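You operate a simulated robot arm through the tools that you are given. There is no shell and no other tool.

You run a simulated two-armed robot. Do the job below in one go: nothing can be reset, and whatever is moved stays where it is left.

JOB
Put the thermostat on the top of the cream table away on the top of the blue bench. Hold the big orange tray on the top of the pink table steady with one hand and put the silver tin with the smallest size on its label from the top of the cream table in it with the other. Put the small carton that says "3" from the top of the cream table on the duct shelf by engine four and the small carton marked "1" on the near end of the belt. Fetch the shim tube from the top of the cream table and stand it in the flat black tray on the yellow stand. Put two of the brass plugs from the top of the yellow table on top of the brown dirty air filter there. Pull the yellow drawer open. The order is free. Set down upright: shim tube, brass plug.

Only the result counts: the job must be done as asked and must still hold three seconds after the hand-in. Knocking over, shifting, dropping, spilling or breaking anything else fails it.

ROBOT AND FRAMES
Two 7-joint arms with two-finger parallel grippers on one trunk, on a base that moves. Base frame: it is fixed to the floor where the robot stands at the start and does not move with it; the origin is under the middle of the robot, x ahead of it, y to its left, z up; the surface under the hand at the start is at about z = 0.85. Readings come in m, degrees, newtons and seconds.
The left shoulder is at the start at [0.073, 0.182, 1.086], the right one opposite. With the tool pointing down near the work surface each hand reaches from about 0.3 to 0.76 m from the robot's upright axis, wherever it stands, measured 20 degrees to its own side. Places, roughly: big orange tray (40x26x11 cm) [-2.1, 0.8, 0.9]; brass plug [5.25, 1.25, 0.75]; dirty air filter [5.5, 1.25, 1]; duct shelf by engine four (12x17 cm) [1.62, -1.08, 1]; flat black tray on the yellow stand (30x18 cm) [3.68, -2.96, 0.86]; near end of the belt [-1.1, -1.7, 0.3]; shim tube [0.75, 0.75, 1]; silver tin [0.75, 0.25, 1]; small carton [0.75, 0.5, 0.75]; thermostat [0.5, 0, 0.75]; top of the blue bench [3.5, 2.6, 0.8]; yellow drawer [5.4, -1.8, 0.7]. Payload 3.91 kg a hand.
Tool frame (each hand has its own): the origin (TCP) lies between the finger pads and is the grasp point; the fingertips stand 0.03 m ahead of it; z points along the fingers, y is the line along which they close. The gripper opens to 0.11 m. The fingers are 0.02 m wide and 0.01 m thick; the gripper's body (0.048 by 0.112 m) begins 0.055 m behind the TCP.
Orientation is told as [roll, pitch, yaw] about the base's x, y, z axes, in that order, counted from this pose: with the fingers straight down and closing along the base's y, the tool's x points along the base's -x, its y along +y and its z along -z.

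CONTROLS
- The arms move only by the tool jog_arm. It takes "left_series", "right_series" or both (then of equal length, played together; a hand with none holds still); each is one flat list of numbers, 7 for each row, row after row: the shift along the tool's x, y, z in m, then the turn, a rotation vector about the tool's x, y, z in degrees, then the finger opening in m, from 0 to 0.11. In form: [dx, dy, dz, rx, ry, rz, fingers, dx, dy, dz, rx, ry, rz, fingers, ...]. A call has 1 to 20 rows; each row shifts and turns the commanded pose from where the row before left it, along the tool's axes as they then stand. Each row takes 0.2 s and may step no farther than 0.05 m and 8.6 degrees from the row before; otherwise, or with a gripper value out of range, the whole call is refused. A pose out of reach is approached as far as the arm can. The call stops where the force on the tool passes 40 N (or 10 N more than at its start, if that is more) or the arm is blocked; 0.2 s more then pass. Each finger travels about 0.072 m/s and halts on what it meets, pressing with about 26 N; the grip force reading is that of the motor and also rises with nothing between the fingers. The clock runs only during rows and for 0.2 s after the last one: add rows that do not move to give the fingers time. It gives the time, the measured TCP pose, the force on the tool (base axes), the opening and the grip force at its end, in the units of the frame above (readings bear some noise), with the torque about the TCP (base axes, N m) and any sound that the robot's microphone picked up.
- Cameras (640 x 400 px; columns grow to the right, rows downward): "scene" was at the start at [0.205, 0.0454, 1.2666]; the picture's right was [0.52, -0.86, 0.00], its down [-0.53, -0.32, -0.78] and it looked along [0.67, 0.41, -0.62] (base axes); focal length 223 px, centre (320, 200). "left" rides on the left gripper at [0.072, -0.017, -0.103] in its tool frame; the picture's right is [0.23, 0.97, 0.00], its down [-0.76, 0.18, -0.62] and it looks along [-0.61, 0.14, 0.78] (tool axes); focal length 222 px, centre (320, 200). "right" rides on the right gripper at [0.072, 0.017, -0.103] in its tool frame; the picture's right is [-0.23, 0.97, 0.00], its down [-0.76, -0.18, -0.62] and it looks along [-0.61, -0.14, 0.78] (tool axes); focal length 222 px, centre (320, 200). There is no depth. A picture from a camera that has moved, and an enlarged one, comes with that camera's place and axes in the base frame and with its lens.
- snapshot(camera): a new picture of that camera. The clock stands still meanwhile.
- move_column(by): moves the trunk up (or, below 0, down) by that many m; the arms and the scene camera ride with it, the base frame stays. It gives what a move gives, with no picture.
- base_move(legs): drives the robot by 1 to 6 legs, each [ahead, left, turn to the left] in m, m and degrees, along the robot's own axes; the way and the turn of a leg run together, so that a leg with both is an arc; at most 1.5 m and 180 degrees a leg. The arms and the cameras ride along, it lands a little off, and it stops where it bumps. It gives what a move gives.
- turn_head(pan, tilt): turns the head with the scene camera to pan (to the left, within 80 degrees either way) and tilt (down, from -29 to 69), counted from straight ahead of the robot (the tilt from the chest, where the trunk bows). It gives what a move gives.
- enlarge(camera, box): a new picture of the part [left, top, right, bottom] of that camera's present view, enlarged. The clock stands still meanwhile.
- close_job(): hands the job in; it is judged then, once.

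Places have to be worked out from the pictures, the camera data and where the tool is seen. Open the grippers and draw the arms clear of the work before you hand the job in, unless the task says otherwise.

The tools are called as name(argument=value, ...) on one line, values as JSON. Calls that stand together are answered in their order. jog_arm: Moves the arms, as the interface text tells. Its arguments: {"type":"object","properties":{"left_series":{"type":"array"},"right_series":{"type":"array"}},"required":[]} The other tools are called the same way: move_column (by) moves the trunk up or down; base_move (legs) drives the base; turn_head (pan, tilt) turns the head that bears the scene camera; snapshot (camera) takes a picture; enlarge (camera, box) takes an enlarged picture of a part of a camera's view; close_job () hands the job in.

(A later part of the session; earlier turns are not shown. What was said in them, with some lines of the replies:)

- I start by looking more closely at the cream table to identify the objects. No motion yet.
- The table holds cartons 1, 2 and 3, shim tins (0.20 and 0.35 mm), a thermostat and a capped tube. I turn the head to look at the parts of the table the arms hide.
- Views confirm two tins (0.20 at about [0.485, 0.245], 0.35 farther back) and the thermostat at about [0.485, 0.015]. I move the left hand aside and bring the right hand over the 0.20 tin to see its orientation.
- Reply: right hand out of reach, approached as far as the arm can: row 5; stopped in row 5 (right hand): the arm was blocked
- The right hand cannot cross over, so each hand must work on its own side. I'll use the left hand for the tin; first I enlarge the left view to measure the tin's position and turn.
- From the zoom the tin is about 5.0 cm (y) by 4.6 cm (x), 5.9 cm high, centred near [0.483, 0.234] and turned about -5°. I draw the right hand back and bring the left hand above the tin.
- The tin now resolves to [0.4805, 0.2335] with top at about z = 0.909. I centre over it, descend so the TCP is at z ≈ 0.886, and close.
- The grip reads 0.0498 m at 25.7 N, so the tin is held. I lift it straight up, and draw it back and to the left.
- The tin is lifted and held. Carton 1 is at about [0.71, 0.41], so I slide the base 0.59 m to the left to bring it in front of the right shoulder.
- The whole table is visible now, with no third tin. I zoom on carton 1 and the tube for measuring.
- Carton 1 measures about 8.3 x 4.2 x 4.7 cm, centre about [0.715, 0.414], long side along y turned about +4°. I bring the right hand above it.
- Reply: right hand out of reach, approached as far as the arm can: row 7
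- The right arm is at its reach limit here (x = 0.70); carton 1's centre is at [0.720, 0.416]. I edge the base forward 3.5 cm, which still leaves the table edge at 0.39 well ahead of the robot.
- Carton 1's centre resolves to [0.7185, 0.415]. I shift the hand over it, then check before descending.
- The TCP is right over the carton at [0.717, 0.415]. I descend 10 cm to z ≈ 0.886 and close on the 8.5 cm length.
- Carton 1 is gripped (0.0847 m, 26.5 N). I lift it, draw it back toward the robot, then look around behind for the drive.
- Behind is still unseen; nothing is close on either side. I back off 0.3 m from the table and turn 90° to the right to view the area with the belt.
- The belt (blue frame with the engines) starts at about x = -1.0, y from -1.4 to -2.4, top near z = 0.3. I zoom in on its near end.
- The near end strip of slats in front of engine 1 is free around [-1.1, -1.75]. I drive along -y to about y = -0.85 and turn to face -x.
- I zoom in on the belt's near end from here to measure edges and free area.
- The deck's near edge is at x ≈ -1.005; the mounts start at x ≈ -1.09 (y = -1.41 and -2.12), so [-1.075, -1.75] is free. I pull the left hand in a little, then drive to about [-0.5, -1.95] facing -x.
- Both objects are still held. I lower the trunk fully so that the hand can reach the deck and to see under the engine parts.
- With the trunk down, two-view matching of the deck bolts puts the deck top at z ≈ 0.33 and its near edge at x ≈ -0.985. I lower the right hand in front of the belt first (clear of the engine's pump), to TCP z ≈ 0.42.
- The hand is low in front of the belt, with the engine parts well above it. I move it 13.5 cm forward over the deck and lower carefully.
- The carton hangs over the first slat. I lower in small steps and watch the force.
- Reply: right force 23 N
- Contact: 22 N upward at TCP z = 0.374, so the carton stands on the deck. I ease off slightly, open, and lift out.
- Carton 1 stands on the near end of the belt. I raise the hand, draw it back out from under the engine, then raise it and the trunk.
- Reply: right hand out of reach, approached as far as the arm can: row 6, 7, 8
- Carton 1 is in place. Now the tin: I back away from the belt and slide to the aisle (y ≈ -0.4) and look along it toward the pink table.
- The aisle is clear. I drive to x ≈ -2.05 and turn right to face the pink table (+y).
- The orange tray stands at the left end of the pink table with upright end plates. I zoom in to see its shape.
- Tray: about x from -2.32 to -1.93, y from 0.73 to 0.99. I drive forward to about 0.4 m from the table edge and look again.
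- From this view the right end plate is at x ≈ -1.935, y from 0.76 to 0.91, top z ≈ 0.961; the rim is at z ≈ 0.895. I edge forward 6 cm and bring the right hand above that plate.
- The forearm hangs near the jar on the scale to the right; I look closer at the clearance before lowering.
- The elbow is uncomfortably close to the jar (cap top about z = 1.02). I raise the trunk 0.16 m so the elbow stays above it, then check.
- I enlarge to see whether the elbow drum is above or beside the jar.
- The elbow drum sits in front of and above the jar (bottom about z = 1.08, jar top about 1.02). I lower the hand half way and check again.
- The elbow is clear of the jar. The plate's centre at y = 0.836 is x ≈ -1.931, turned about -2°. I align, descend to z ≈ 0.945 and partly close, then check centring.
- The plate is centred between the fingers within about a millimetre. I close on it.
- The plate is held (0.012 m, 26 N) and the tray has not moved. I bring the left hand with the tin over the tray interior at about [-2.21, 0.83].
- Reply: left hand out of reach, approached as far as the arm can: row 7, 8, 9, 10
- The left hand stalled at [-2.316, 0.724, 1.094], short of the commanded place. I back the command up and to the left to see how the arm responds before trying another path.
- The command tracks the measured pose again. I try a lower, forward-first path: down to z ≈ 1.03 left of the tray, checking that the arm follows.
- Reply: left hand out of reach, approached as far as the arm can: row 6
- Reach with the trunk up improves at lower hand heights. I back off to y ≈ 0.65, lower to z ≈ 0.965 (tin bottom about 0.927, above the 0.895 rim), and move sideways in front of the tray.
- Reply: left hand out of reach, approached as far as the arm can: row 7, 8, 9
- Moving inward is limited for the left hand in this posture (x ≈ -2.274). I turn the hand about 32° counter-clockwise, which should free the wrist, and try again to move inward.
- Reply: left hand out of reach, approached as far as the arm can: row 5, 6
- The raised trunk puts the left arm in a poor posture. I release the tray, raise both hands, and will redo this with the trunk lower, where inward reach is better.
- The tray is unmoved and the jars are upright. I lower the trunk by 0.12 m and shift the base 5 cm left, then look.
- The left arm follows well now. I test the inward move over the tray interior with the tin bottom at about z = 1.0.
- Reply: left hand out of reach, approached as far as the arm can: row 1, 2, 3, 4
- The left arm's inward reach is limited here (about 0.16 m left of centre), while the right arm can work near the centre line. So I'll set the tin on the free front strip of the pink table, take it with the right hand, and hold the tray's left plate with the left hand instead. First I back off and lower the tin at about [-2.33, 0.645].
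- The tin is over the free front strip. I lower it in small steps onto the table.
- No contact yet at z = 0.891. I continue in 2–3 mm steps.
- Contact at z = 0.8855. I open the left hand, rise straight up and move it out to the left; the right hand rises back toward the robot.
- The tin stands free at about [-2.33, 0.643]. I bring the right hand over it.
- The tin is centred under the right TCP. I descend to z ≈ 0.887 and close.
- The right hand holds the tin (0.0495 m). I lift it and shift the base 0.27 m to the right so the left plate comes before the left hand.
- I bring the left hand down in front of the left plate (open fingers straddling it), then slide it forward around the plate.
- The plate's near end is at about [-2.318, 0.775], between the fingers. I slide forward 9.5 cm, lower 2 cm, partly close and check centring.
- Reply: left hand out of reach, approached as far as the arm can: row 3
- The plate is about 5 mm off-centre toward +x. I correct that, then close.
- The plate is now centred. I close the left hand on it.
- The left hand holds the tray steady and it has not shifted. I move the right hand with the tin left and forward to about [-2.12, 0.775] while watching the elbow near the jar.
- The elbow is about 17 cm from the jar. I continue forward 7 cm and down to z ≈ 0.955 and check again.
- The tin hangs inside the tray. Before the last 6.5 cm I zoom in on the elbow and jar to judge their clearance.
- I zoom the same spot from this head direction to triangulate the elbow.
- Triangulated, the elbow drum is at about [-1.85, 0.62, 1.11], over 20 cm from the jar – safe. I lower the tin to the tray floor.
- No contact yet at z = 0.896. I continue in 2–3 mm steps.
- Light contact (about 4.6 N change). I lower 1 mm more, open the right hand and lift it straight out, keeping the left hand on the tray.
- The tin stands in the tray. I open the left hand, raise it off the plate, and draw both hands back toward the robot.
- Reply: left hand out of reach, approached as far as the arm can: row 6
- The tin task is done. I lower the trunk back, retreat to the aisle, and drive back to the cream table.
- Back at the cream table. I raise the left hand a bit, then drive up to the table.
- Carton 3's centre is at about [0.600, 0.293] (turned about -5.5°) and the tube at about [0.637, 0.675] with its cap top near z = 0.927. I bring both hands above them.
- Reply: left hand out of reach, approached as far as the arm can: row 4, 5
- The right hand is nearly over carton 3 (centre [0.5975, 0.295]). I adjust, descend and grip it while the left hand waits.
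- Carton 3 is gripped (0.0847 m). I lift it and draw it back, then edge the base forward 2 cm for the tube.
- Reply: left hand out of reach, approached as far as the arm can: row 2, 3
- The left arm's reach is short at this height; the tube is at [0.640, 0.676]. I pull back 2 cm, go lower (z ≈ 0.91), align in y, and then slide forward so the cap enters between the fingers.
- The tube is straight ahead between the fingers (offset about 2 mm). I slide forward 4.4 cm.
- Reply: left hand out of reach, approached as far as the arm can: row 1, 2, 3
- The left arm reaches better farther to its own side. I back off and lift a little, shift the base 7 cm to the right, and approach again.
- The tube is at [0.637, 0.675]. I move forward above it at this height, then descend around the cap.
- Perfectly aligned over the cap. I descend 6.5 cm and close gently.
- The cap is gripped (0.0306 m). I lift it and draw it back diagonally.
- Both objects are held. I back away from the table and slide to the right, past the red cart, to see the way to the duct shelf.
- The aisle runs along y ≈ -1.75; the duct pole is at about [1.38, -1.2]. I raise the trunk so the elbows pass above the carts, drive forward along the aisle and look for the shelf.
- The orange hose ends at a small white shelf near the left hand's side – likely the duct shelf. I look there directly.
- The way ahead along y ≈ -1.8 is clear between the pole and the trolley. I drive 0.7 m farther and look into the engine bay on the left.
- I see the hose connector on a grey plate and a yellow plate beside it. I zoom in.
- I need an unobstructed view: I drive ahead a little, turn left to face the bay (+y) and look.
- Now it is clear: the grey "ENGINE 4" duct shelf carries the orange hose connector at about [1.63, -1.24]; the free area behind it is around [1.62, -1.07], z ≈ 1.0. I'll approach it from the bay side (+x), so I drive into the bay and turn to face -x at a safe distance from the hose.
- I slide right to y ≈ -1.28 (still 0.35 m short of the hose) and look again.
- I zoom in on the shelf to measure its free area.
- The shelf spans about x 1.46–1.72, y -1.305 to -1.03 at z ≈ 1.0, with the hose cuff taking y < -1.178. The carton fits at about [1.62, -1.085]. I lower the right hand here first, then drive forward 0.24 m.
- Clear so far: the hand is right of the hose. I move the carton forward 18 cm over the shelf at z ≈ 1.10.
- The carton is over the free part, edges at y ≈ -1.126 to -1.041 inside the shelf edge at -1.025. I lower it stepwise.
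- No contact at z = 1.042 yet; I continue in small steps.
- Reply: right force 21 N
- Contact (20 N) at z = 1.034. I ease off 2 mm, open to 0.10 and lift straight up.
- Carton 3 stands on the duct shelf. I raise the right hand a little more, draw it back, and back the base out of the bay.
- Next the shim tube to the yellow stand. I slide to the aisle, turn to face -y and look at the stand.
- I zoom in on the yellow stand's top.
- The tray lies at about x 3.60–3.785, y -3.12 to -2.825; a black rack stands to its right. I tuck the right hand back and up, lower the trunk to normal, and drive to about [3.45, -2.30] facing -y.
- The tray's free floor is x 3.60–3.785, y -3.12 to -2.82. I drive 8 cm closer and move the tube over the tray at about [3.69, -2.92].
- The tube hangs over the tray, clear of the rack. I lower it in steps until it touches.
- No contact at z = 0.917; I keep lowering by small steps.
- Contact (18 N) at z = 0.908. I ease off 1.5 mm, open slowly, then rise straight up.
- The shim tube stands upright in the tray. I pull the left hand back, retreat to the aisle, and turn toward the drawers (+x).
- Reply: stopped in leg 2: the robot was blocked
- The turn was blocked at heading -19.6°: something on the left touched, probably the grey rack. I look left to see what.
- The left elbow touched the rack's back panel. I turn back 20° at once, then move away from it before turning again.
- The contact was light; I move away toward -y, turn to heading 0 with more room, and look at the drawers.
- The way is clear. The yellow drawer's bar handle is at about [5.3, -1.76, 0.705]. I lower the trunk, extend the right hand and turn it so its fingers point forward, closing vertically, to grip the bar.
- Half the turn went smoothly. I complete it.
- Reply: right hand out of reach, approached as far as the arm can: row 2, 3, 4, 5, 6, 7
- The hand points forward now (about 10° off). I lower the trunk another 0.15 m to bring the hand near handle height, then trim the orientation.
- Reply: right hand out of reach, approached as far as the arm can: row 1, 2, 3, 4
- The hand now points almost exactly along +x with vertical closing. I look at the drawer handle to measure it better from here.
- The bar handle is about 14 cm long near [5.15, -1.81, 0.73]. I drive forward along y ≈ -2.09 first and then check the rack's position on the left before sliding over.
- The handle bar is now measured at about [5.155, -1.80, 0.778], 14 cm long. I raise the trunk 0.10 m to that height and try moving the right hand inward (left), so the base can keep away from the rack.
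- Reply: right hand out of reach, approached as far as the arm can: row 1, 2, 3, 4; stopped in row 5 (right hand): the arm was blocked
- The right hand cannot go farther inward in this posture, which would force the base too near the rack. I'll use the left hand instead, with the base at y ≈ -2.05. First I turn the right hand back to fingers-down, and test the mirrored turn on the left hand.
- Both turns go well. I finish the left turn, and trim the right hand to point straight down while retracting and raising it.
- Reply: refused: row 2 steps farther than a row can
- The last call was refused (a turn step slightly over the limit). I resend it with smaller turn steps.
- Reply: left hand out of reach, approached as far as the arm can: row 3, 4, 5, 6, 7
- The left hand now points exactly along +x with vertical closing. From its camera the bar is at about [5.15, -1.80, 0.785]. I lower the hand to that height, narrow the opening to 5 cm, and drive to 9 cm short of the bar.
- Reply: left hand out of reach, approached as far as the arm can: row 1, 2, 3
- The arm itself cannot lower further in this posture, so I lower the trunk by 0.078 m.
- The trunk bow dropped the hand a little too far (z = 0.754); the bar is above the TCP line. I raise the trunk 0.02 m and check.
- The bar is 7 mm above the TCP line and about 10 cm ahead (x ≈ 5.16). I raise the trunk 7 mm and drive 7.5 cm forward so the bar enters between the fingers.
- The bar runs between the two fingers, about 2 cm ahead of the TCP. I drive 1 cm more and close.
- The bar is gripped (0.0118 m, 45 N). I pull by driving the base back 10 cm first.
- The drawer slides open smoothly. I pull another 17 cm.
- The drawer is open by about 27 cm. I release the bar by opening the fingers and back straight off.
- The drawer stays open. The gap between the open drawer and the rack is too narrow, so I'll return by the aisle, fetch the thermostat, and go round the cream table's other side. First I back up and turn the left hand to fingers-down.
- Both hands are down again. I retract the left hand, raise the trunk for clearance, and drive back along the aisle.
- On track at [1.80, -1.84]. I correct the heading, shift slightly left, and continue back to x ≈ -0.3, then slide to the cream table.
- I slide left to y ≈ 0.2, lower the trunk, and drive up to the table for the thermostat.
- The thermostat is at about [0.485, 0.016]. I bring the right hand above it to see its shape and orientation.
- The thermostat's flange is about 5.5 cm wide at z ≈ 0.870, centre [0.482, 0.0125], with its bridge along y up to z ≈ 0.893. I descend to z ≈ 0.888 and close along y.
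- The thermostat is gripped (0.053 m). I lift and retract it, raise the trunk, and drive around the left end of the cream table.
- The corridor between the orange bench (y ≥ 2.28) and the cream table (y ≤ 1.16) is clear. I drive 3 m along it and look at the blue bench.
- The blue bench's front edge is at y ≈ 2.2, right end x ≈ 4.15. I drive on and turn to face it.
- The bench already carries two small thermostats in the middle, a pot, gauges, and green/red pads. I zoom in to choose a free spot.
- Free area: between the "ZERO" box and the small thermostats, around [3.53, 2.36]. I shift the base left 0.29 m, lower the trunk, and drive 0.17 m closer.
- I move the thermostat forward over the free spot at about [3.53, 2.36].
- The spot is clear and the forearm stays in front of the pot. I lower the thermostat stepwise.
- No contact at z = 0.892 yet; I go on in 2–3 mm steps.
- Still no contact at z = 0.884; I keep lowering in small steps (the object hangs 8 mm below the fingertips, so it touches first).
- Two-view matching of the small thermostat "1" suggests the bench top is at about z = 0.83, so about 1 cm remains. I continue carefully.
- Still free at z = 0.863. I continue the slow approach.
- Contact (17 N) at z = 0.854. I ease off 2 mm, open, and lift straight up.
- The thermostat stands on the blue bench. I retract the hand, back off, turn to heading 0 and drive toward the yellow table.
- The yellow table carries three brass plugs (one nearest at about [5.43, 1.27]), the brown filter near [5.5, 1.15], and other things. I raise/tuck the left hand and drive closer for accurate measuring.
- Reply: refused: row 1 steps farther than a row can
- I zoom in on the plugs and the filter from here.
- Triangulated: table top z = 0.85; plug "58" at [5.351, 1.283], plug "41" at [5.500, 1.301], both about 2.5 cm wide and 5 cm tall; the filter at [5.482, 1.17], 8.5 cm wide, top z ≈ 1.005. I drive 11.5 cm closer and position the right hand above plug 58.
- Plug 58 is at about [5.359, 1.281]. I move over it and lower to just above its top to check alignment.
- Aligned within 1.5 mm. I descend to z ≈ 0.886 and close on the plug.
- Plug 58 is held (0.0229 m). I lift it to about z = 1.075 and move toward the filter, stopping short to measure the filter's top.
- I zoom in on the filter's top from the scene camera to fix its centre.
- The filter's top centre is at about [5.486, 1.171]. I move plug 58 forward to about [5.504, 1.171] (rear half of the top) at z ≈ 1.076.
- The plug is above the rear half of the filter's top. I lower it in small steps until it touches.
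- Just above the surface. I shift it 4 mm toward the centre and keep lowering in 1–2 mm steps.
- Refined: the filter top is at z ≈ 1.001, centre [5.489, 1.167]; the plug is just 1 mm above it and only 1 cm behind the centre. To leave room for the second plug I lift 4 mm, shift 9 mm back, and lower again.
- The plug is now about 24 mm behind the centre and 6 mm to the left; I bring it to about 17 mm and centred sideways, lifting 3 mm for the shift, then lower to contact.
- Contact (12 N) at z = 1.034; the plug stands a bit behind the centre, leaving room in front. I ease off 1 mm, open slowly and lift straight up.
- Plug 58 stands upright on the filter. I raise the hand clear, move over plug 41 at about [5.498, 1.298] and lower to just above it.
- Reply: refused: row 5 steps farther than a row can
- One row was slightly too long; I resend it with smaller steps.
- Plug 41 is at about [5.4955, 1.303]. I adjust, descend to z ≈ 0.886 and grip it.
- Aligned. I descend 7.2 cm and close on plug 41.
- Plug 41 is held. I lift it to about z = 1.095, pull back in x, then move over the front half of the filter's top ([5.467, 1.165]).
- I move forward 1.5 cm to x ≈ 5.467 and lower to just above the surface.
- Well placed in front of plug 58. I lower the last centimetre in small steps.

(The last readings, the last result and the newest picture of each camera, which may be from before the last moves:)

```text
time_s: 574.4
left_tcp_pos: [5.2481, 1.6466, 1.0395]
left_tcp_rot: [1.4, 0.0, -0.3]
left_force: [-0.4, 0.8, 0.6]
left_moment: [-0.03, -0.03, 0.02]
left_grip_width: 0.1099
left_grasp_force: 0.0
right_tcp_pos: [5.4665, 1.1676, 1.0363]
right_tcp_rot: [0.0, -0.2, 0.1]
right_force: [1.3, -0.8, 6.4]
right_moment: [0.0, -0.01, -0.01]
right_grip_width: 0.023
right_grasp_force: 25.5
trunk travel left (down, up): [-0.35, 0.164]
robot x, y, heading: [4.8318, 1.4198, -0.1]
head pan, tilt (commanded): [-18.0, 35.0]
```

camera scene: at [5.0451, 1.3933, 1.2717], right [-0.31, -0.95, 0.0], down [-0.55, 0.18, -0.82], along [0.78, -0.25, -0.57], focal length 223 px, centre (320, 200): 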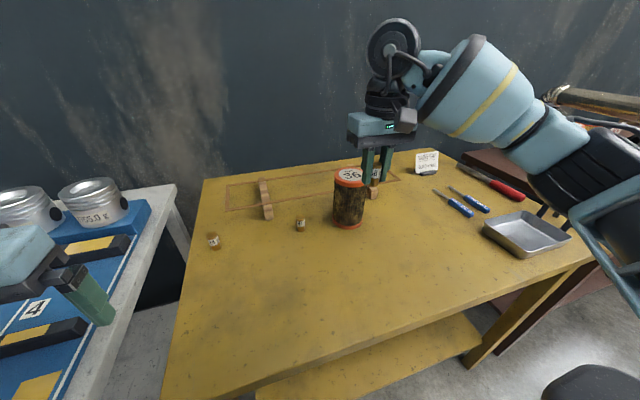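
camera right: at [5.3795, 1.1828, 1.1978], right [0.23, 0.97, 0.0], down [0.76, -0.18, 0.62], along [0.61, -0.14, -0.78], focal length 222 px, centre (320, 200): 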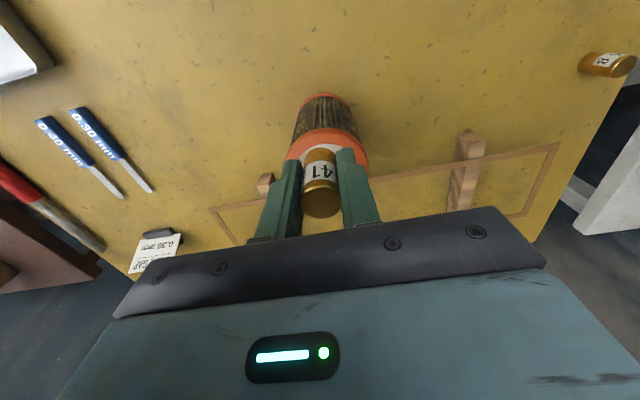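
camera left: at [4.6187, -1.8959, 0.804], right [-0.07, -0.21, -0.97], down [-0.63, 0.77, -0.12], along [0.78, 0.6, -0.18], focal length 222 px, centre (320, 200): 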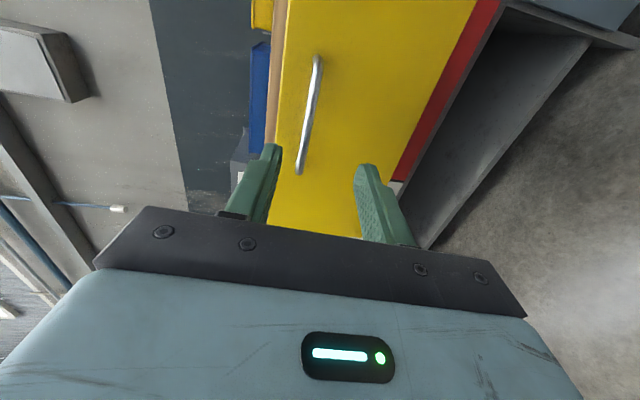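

Contact (about 7 N) at z = 1.036. I release slowly and lift straight up.

jog_arm(right_series=[0, 0, 0, 0, 0, 0, 0.015, 0, 0, 0, 0, 0, 0, 0.026, 0, 0, 0, 0, 0, 0, 0.034, 0, 0, 0, 0, 0, 0, 0.045, 0, 0, 0, 0, 0, 0, 0.05, 0, 0, 0, 0, 0, 0, 0.05, 0, 0, -0.02, 0, 0, 0, 0.05, 0, 0, -0.03, 0, 0, 0, 0.05, 0, 0, -0.02, 0, 0, 0, 0.05])

snapshot(camera="right")

enlarge(camera="scene", box=[310, 130, 420, 240])

```text
time_s: 576.4
left_tcp_pos: [5.2488, 1.6468, 1.0384]
left_tcp_rot: [1.4, 0.0, -0.4]
left_force: [-0.4, -0.3, 0.1]
left_moment: [0.02, 0.02, 0.01]
left_grip_width: 0.1101
left_grasp_force: 0.0
right_tcp_pos: [5.468, 1.1681, 1.1049]
right_tcp_rot: [-0.1, -0.1, 0.1]
right_force: [0.1, -0.3, 0.9]
right_moment: [0.02, -0.03, -0.05]
right_grip_width: 0.0498
right_grasp_force: 0.1
trunk travel left (down, up): [-0.35, 0.164]
robot x, y, heading: [4.829, 1.4161, 0.1]
head pan, tilt (commanded): [-18.0, 35.0]
```

```text
taken
camera right: at [5.3963, 1.1863, 1.2083], right [0.23, 0.97, 0.0], down [0.76, -0.18, 0.62], along [0.61, -0.14, -0.78], focal length 222 px, centre (320, 200)
```

right: 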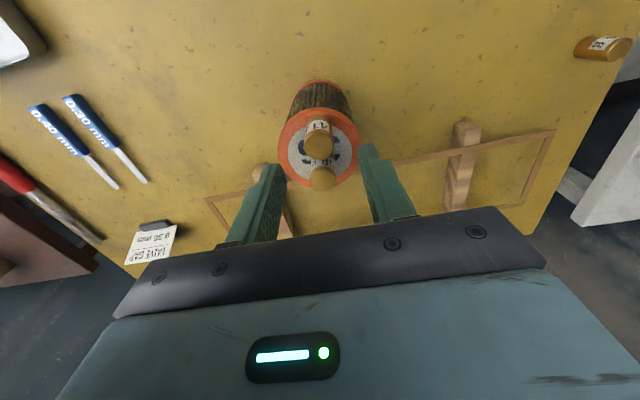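

```text
3.64 times, centred on (365, 185) of scene
camera zoom: at [5.0449, 1.3934, 1.2717], right [-0.31, -0.95, 0.0], down [-0.55, 0.18, -0.82], along [0.78, -0.25, -0.57], focal length 810 px, centre (156, 254)
```

zoom: 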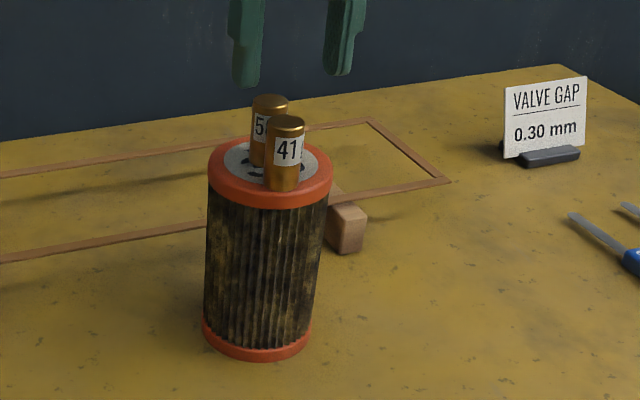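

Both plugs stand upright on the brown filter. I draw the right hand back from the work and back the base away from the table, then take a last look.

jog_arm(right_series=[0, 0, -0.02, 0, 0, 0, 0.05, 0.04, 0, 0, 0, 0, 0, 0.05, 0.04, 0, 0, 0, 0, 0, 0.05, 0.04, 0, 0, 0, 0, 0, 0.08, 0.04, 0, 0, 0, 0, 0, 0.11, 0, 0, 0, 0, 0, 0, 0.11])

base_move(legs=[[-0.5, 0, 0]])

turn_head(pan=-10, tilt=22)

snapshot(camera="scene")

enlarge(camera="scene", box=[260, 130, 460, 240])

```text
time_s: 577.8
left_tcp_pos: [5.2496, 1.6463, 1.0386]
left_tcp_rot: [1.5, 0.1, -0.2]
left_force: [-0.6, -0.9, -0.6]
left_moment: [0.01, 0.02, -0.02]
left_grip_width: 0.1099
left_grasp_force: 0.1
right_tcp_pos: [5.3079, 1.1689, 1.1255]
right_tcp_rot: [0.0, 0.1, 0.0]
right_force: [0.3, -0.4, -0.2]
right_moment: [0.02, 0.04, -0.03]
right_grip_width: 0.1101
right_grasp_force: 0.0
trunk travel left (down, up): [-0.35, 0.164]
robot x, y, heading: [4.8269, 1.4204, 0.2]
head pan, tilt (commanded): [-18.0, 35.0]
```

```text
time_s: 580.7
left_tcp_pos: [4.7584, 1.6451, 1.0388]
left_tcp_rot: [1.4, 0.0, -0.8]
left_force: [-0.8, 0.0, 0.3]
left_moment: [-0.01, -0.03, 0.01]
left_grip_width: 0.1102
left_grasp_force: 0.0
right_tcp_pos: [4.8138, 1.1656, 1.1248]
right_tcp_rot: [0.0, -0.1, -0.4]
right_force: [0.6, 0.3, 0.1]
right_moment: [0.01, -0.04, 0.0]
right_grip_width: 0.11
right_grasp_force: 0.0
trunk travel left (down, up): [-0.35, 0.164]
robot x, y, heading: [4.3373, 1.4197, -0.5]
head pan, tilt (commanded): [-18.0, 35.0]
```

```text
time_s: 581.4
left_tcp_pos: [4.7589, 1.6449, 1.0387]
left_tcp_rot: [1.3, 0.0, -0.8]
left_force: [-0.6, 0.6, 0.1]
left_moment: [0.01, 0.01, -0.02]
left_grip_width: 0.1098
left_grasp_force: 0.0
right_tcp_pos: [4.8157, 1.167, 1.1248]
right_tcp_rot: [0.0, 0.0, -0.4]
right_force: [0.2, -0.7, 0.6]
right_moment: [0.02, 0.02, 0.01]
right_grip_width: 0.1102
right_grasp_force: 0.0
trunk travel left (down, up): [-0.35, 0.164]
robot x, y, heading: [4.3366, 1.4206, -0.5]
head pan, tilt (commanded): [-10.0, 22.0]
```

```text
taken
camera scene: at [4.5605, 1.4037, 1.2922], right [-0.18, -0.98, 0.0], down [-0.37, 0.07, -0.93], along [0.91, -0.17, -0.38], focal length 223 px, centre (320, 200)
```

scene: 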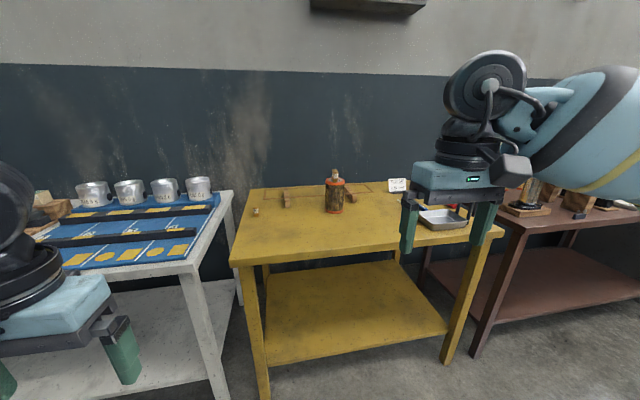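

```text
3.20 times, centred on (360, 185) of scene
camera zoom: at [4.5605, 1.4037, 1.2922], right [-0.18, -0.98, 0.0], down [-0.37, 0.07, -0.93], along [0.91, -0.17, -0.38], focal length 713 px, centre (192, 248)
```

zoom: 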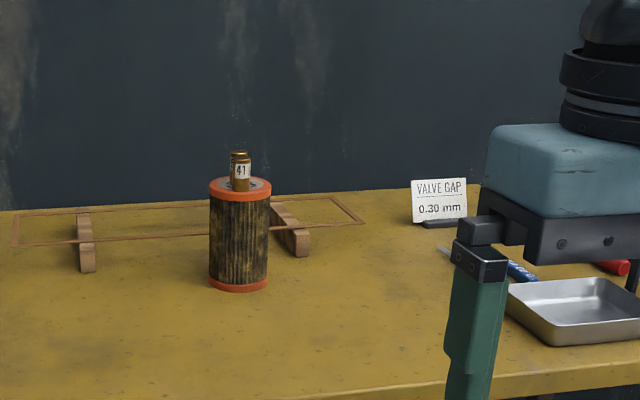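

Everything holds here. I take one look toward the open drawer and the rack before handing in.

turn_head(pan=-75, tilt=12)

snapshot(camera="scene")

```text
time_s: 582.8
left_tcp_pos: [4.7588, 1.6445, 1.0396]
left_tcp_rot: [1.4, 0.0, -0.8]
left_force: [0.1, -0.3, -0.7]
left_moment: [-0.01, -0.01, 0.0]
left_grip_width: 0.1097
left_grasp_force: 0.0
right_tcp_pos: [4.8143, 1.1658, 1.1243]
right_tcp_rot: [0.0, -0.1, -0.4]
right_force: [0.4, -0.1, -0.2]
right_moment: [-0.03, 0.0, -0.01]
right_grip_width: 0.1099
right_grasp_force: 0.1
trunk travel left (down, up): [-0.35, 0.164]
robot x, y, heading: [4.3386, 1.4203, -0.4]
head pan, tilt (commanded): [-75.0, 12.0]
```

```text
taken
camera scene: at [4.4927, 1.3303, 1.3085], right [-0.97, -0.25, 0.0], down [-0.05, 0.2, -0.98], along [0.25, -0.95, -0.21], focal length 223 px, centre (320, 200)
```

scene: 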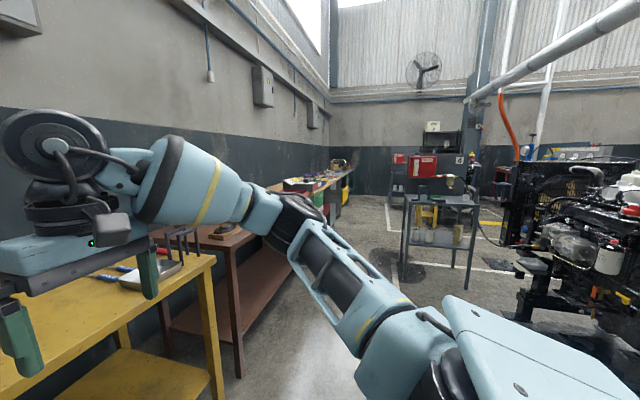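

The rack and its items stand as before, and the yellow drawer is still open. Both hands are open and clear, so I hand the job in.

close_job()

```text
The job is handed in.
```

I did every part of the job and handed it in; I don't have the verdict. One thing could count against it: the left elbow touched the grey rack near the aisle once.

| Task | Result |
|---|---|
| Thermostat | On the blue bench, in a clear spot beside the two small thermostats already there |
| Silver tin (0.20 mm, the smaller of the two) | Standing in the orange tray, with the left hand gripping the tray's end plate while the right hand set it down |
| Carton "3" | On the duct shelf by engine four, next to the hose connector |
| Carton "1" | On the near end of the belt |
| Shim tube | Standing upright in the flat black tray on the yellow stand |
| Brass plugs "58" and "41" | Both upright on top of the brown filter |
| Yellow drawer | Pulled open about 27 cm |

- **Rack contact:** the elbow met the rack's back panel while I was turning in the aisle. I backed off at once. In later views the rack and the things on it were upright, but I could not measure whether it had shifted slightly.
- **Tin set down once on the way:** I put it briefly on the front of the pink table to change hands, because the left arm could not reach far enough over the tray.

At hand-in both grippers were open and the arms clear of the work.
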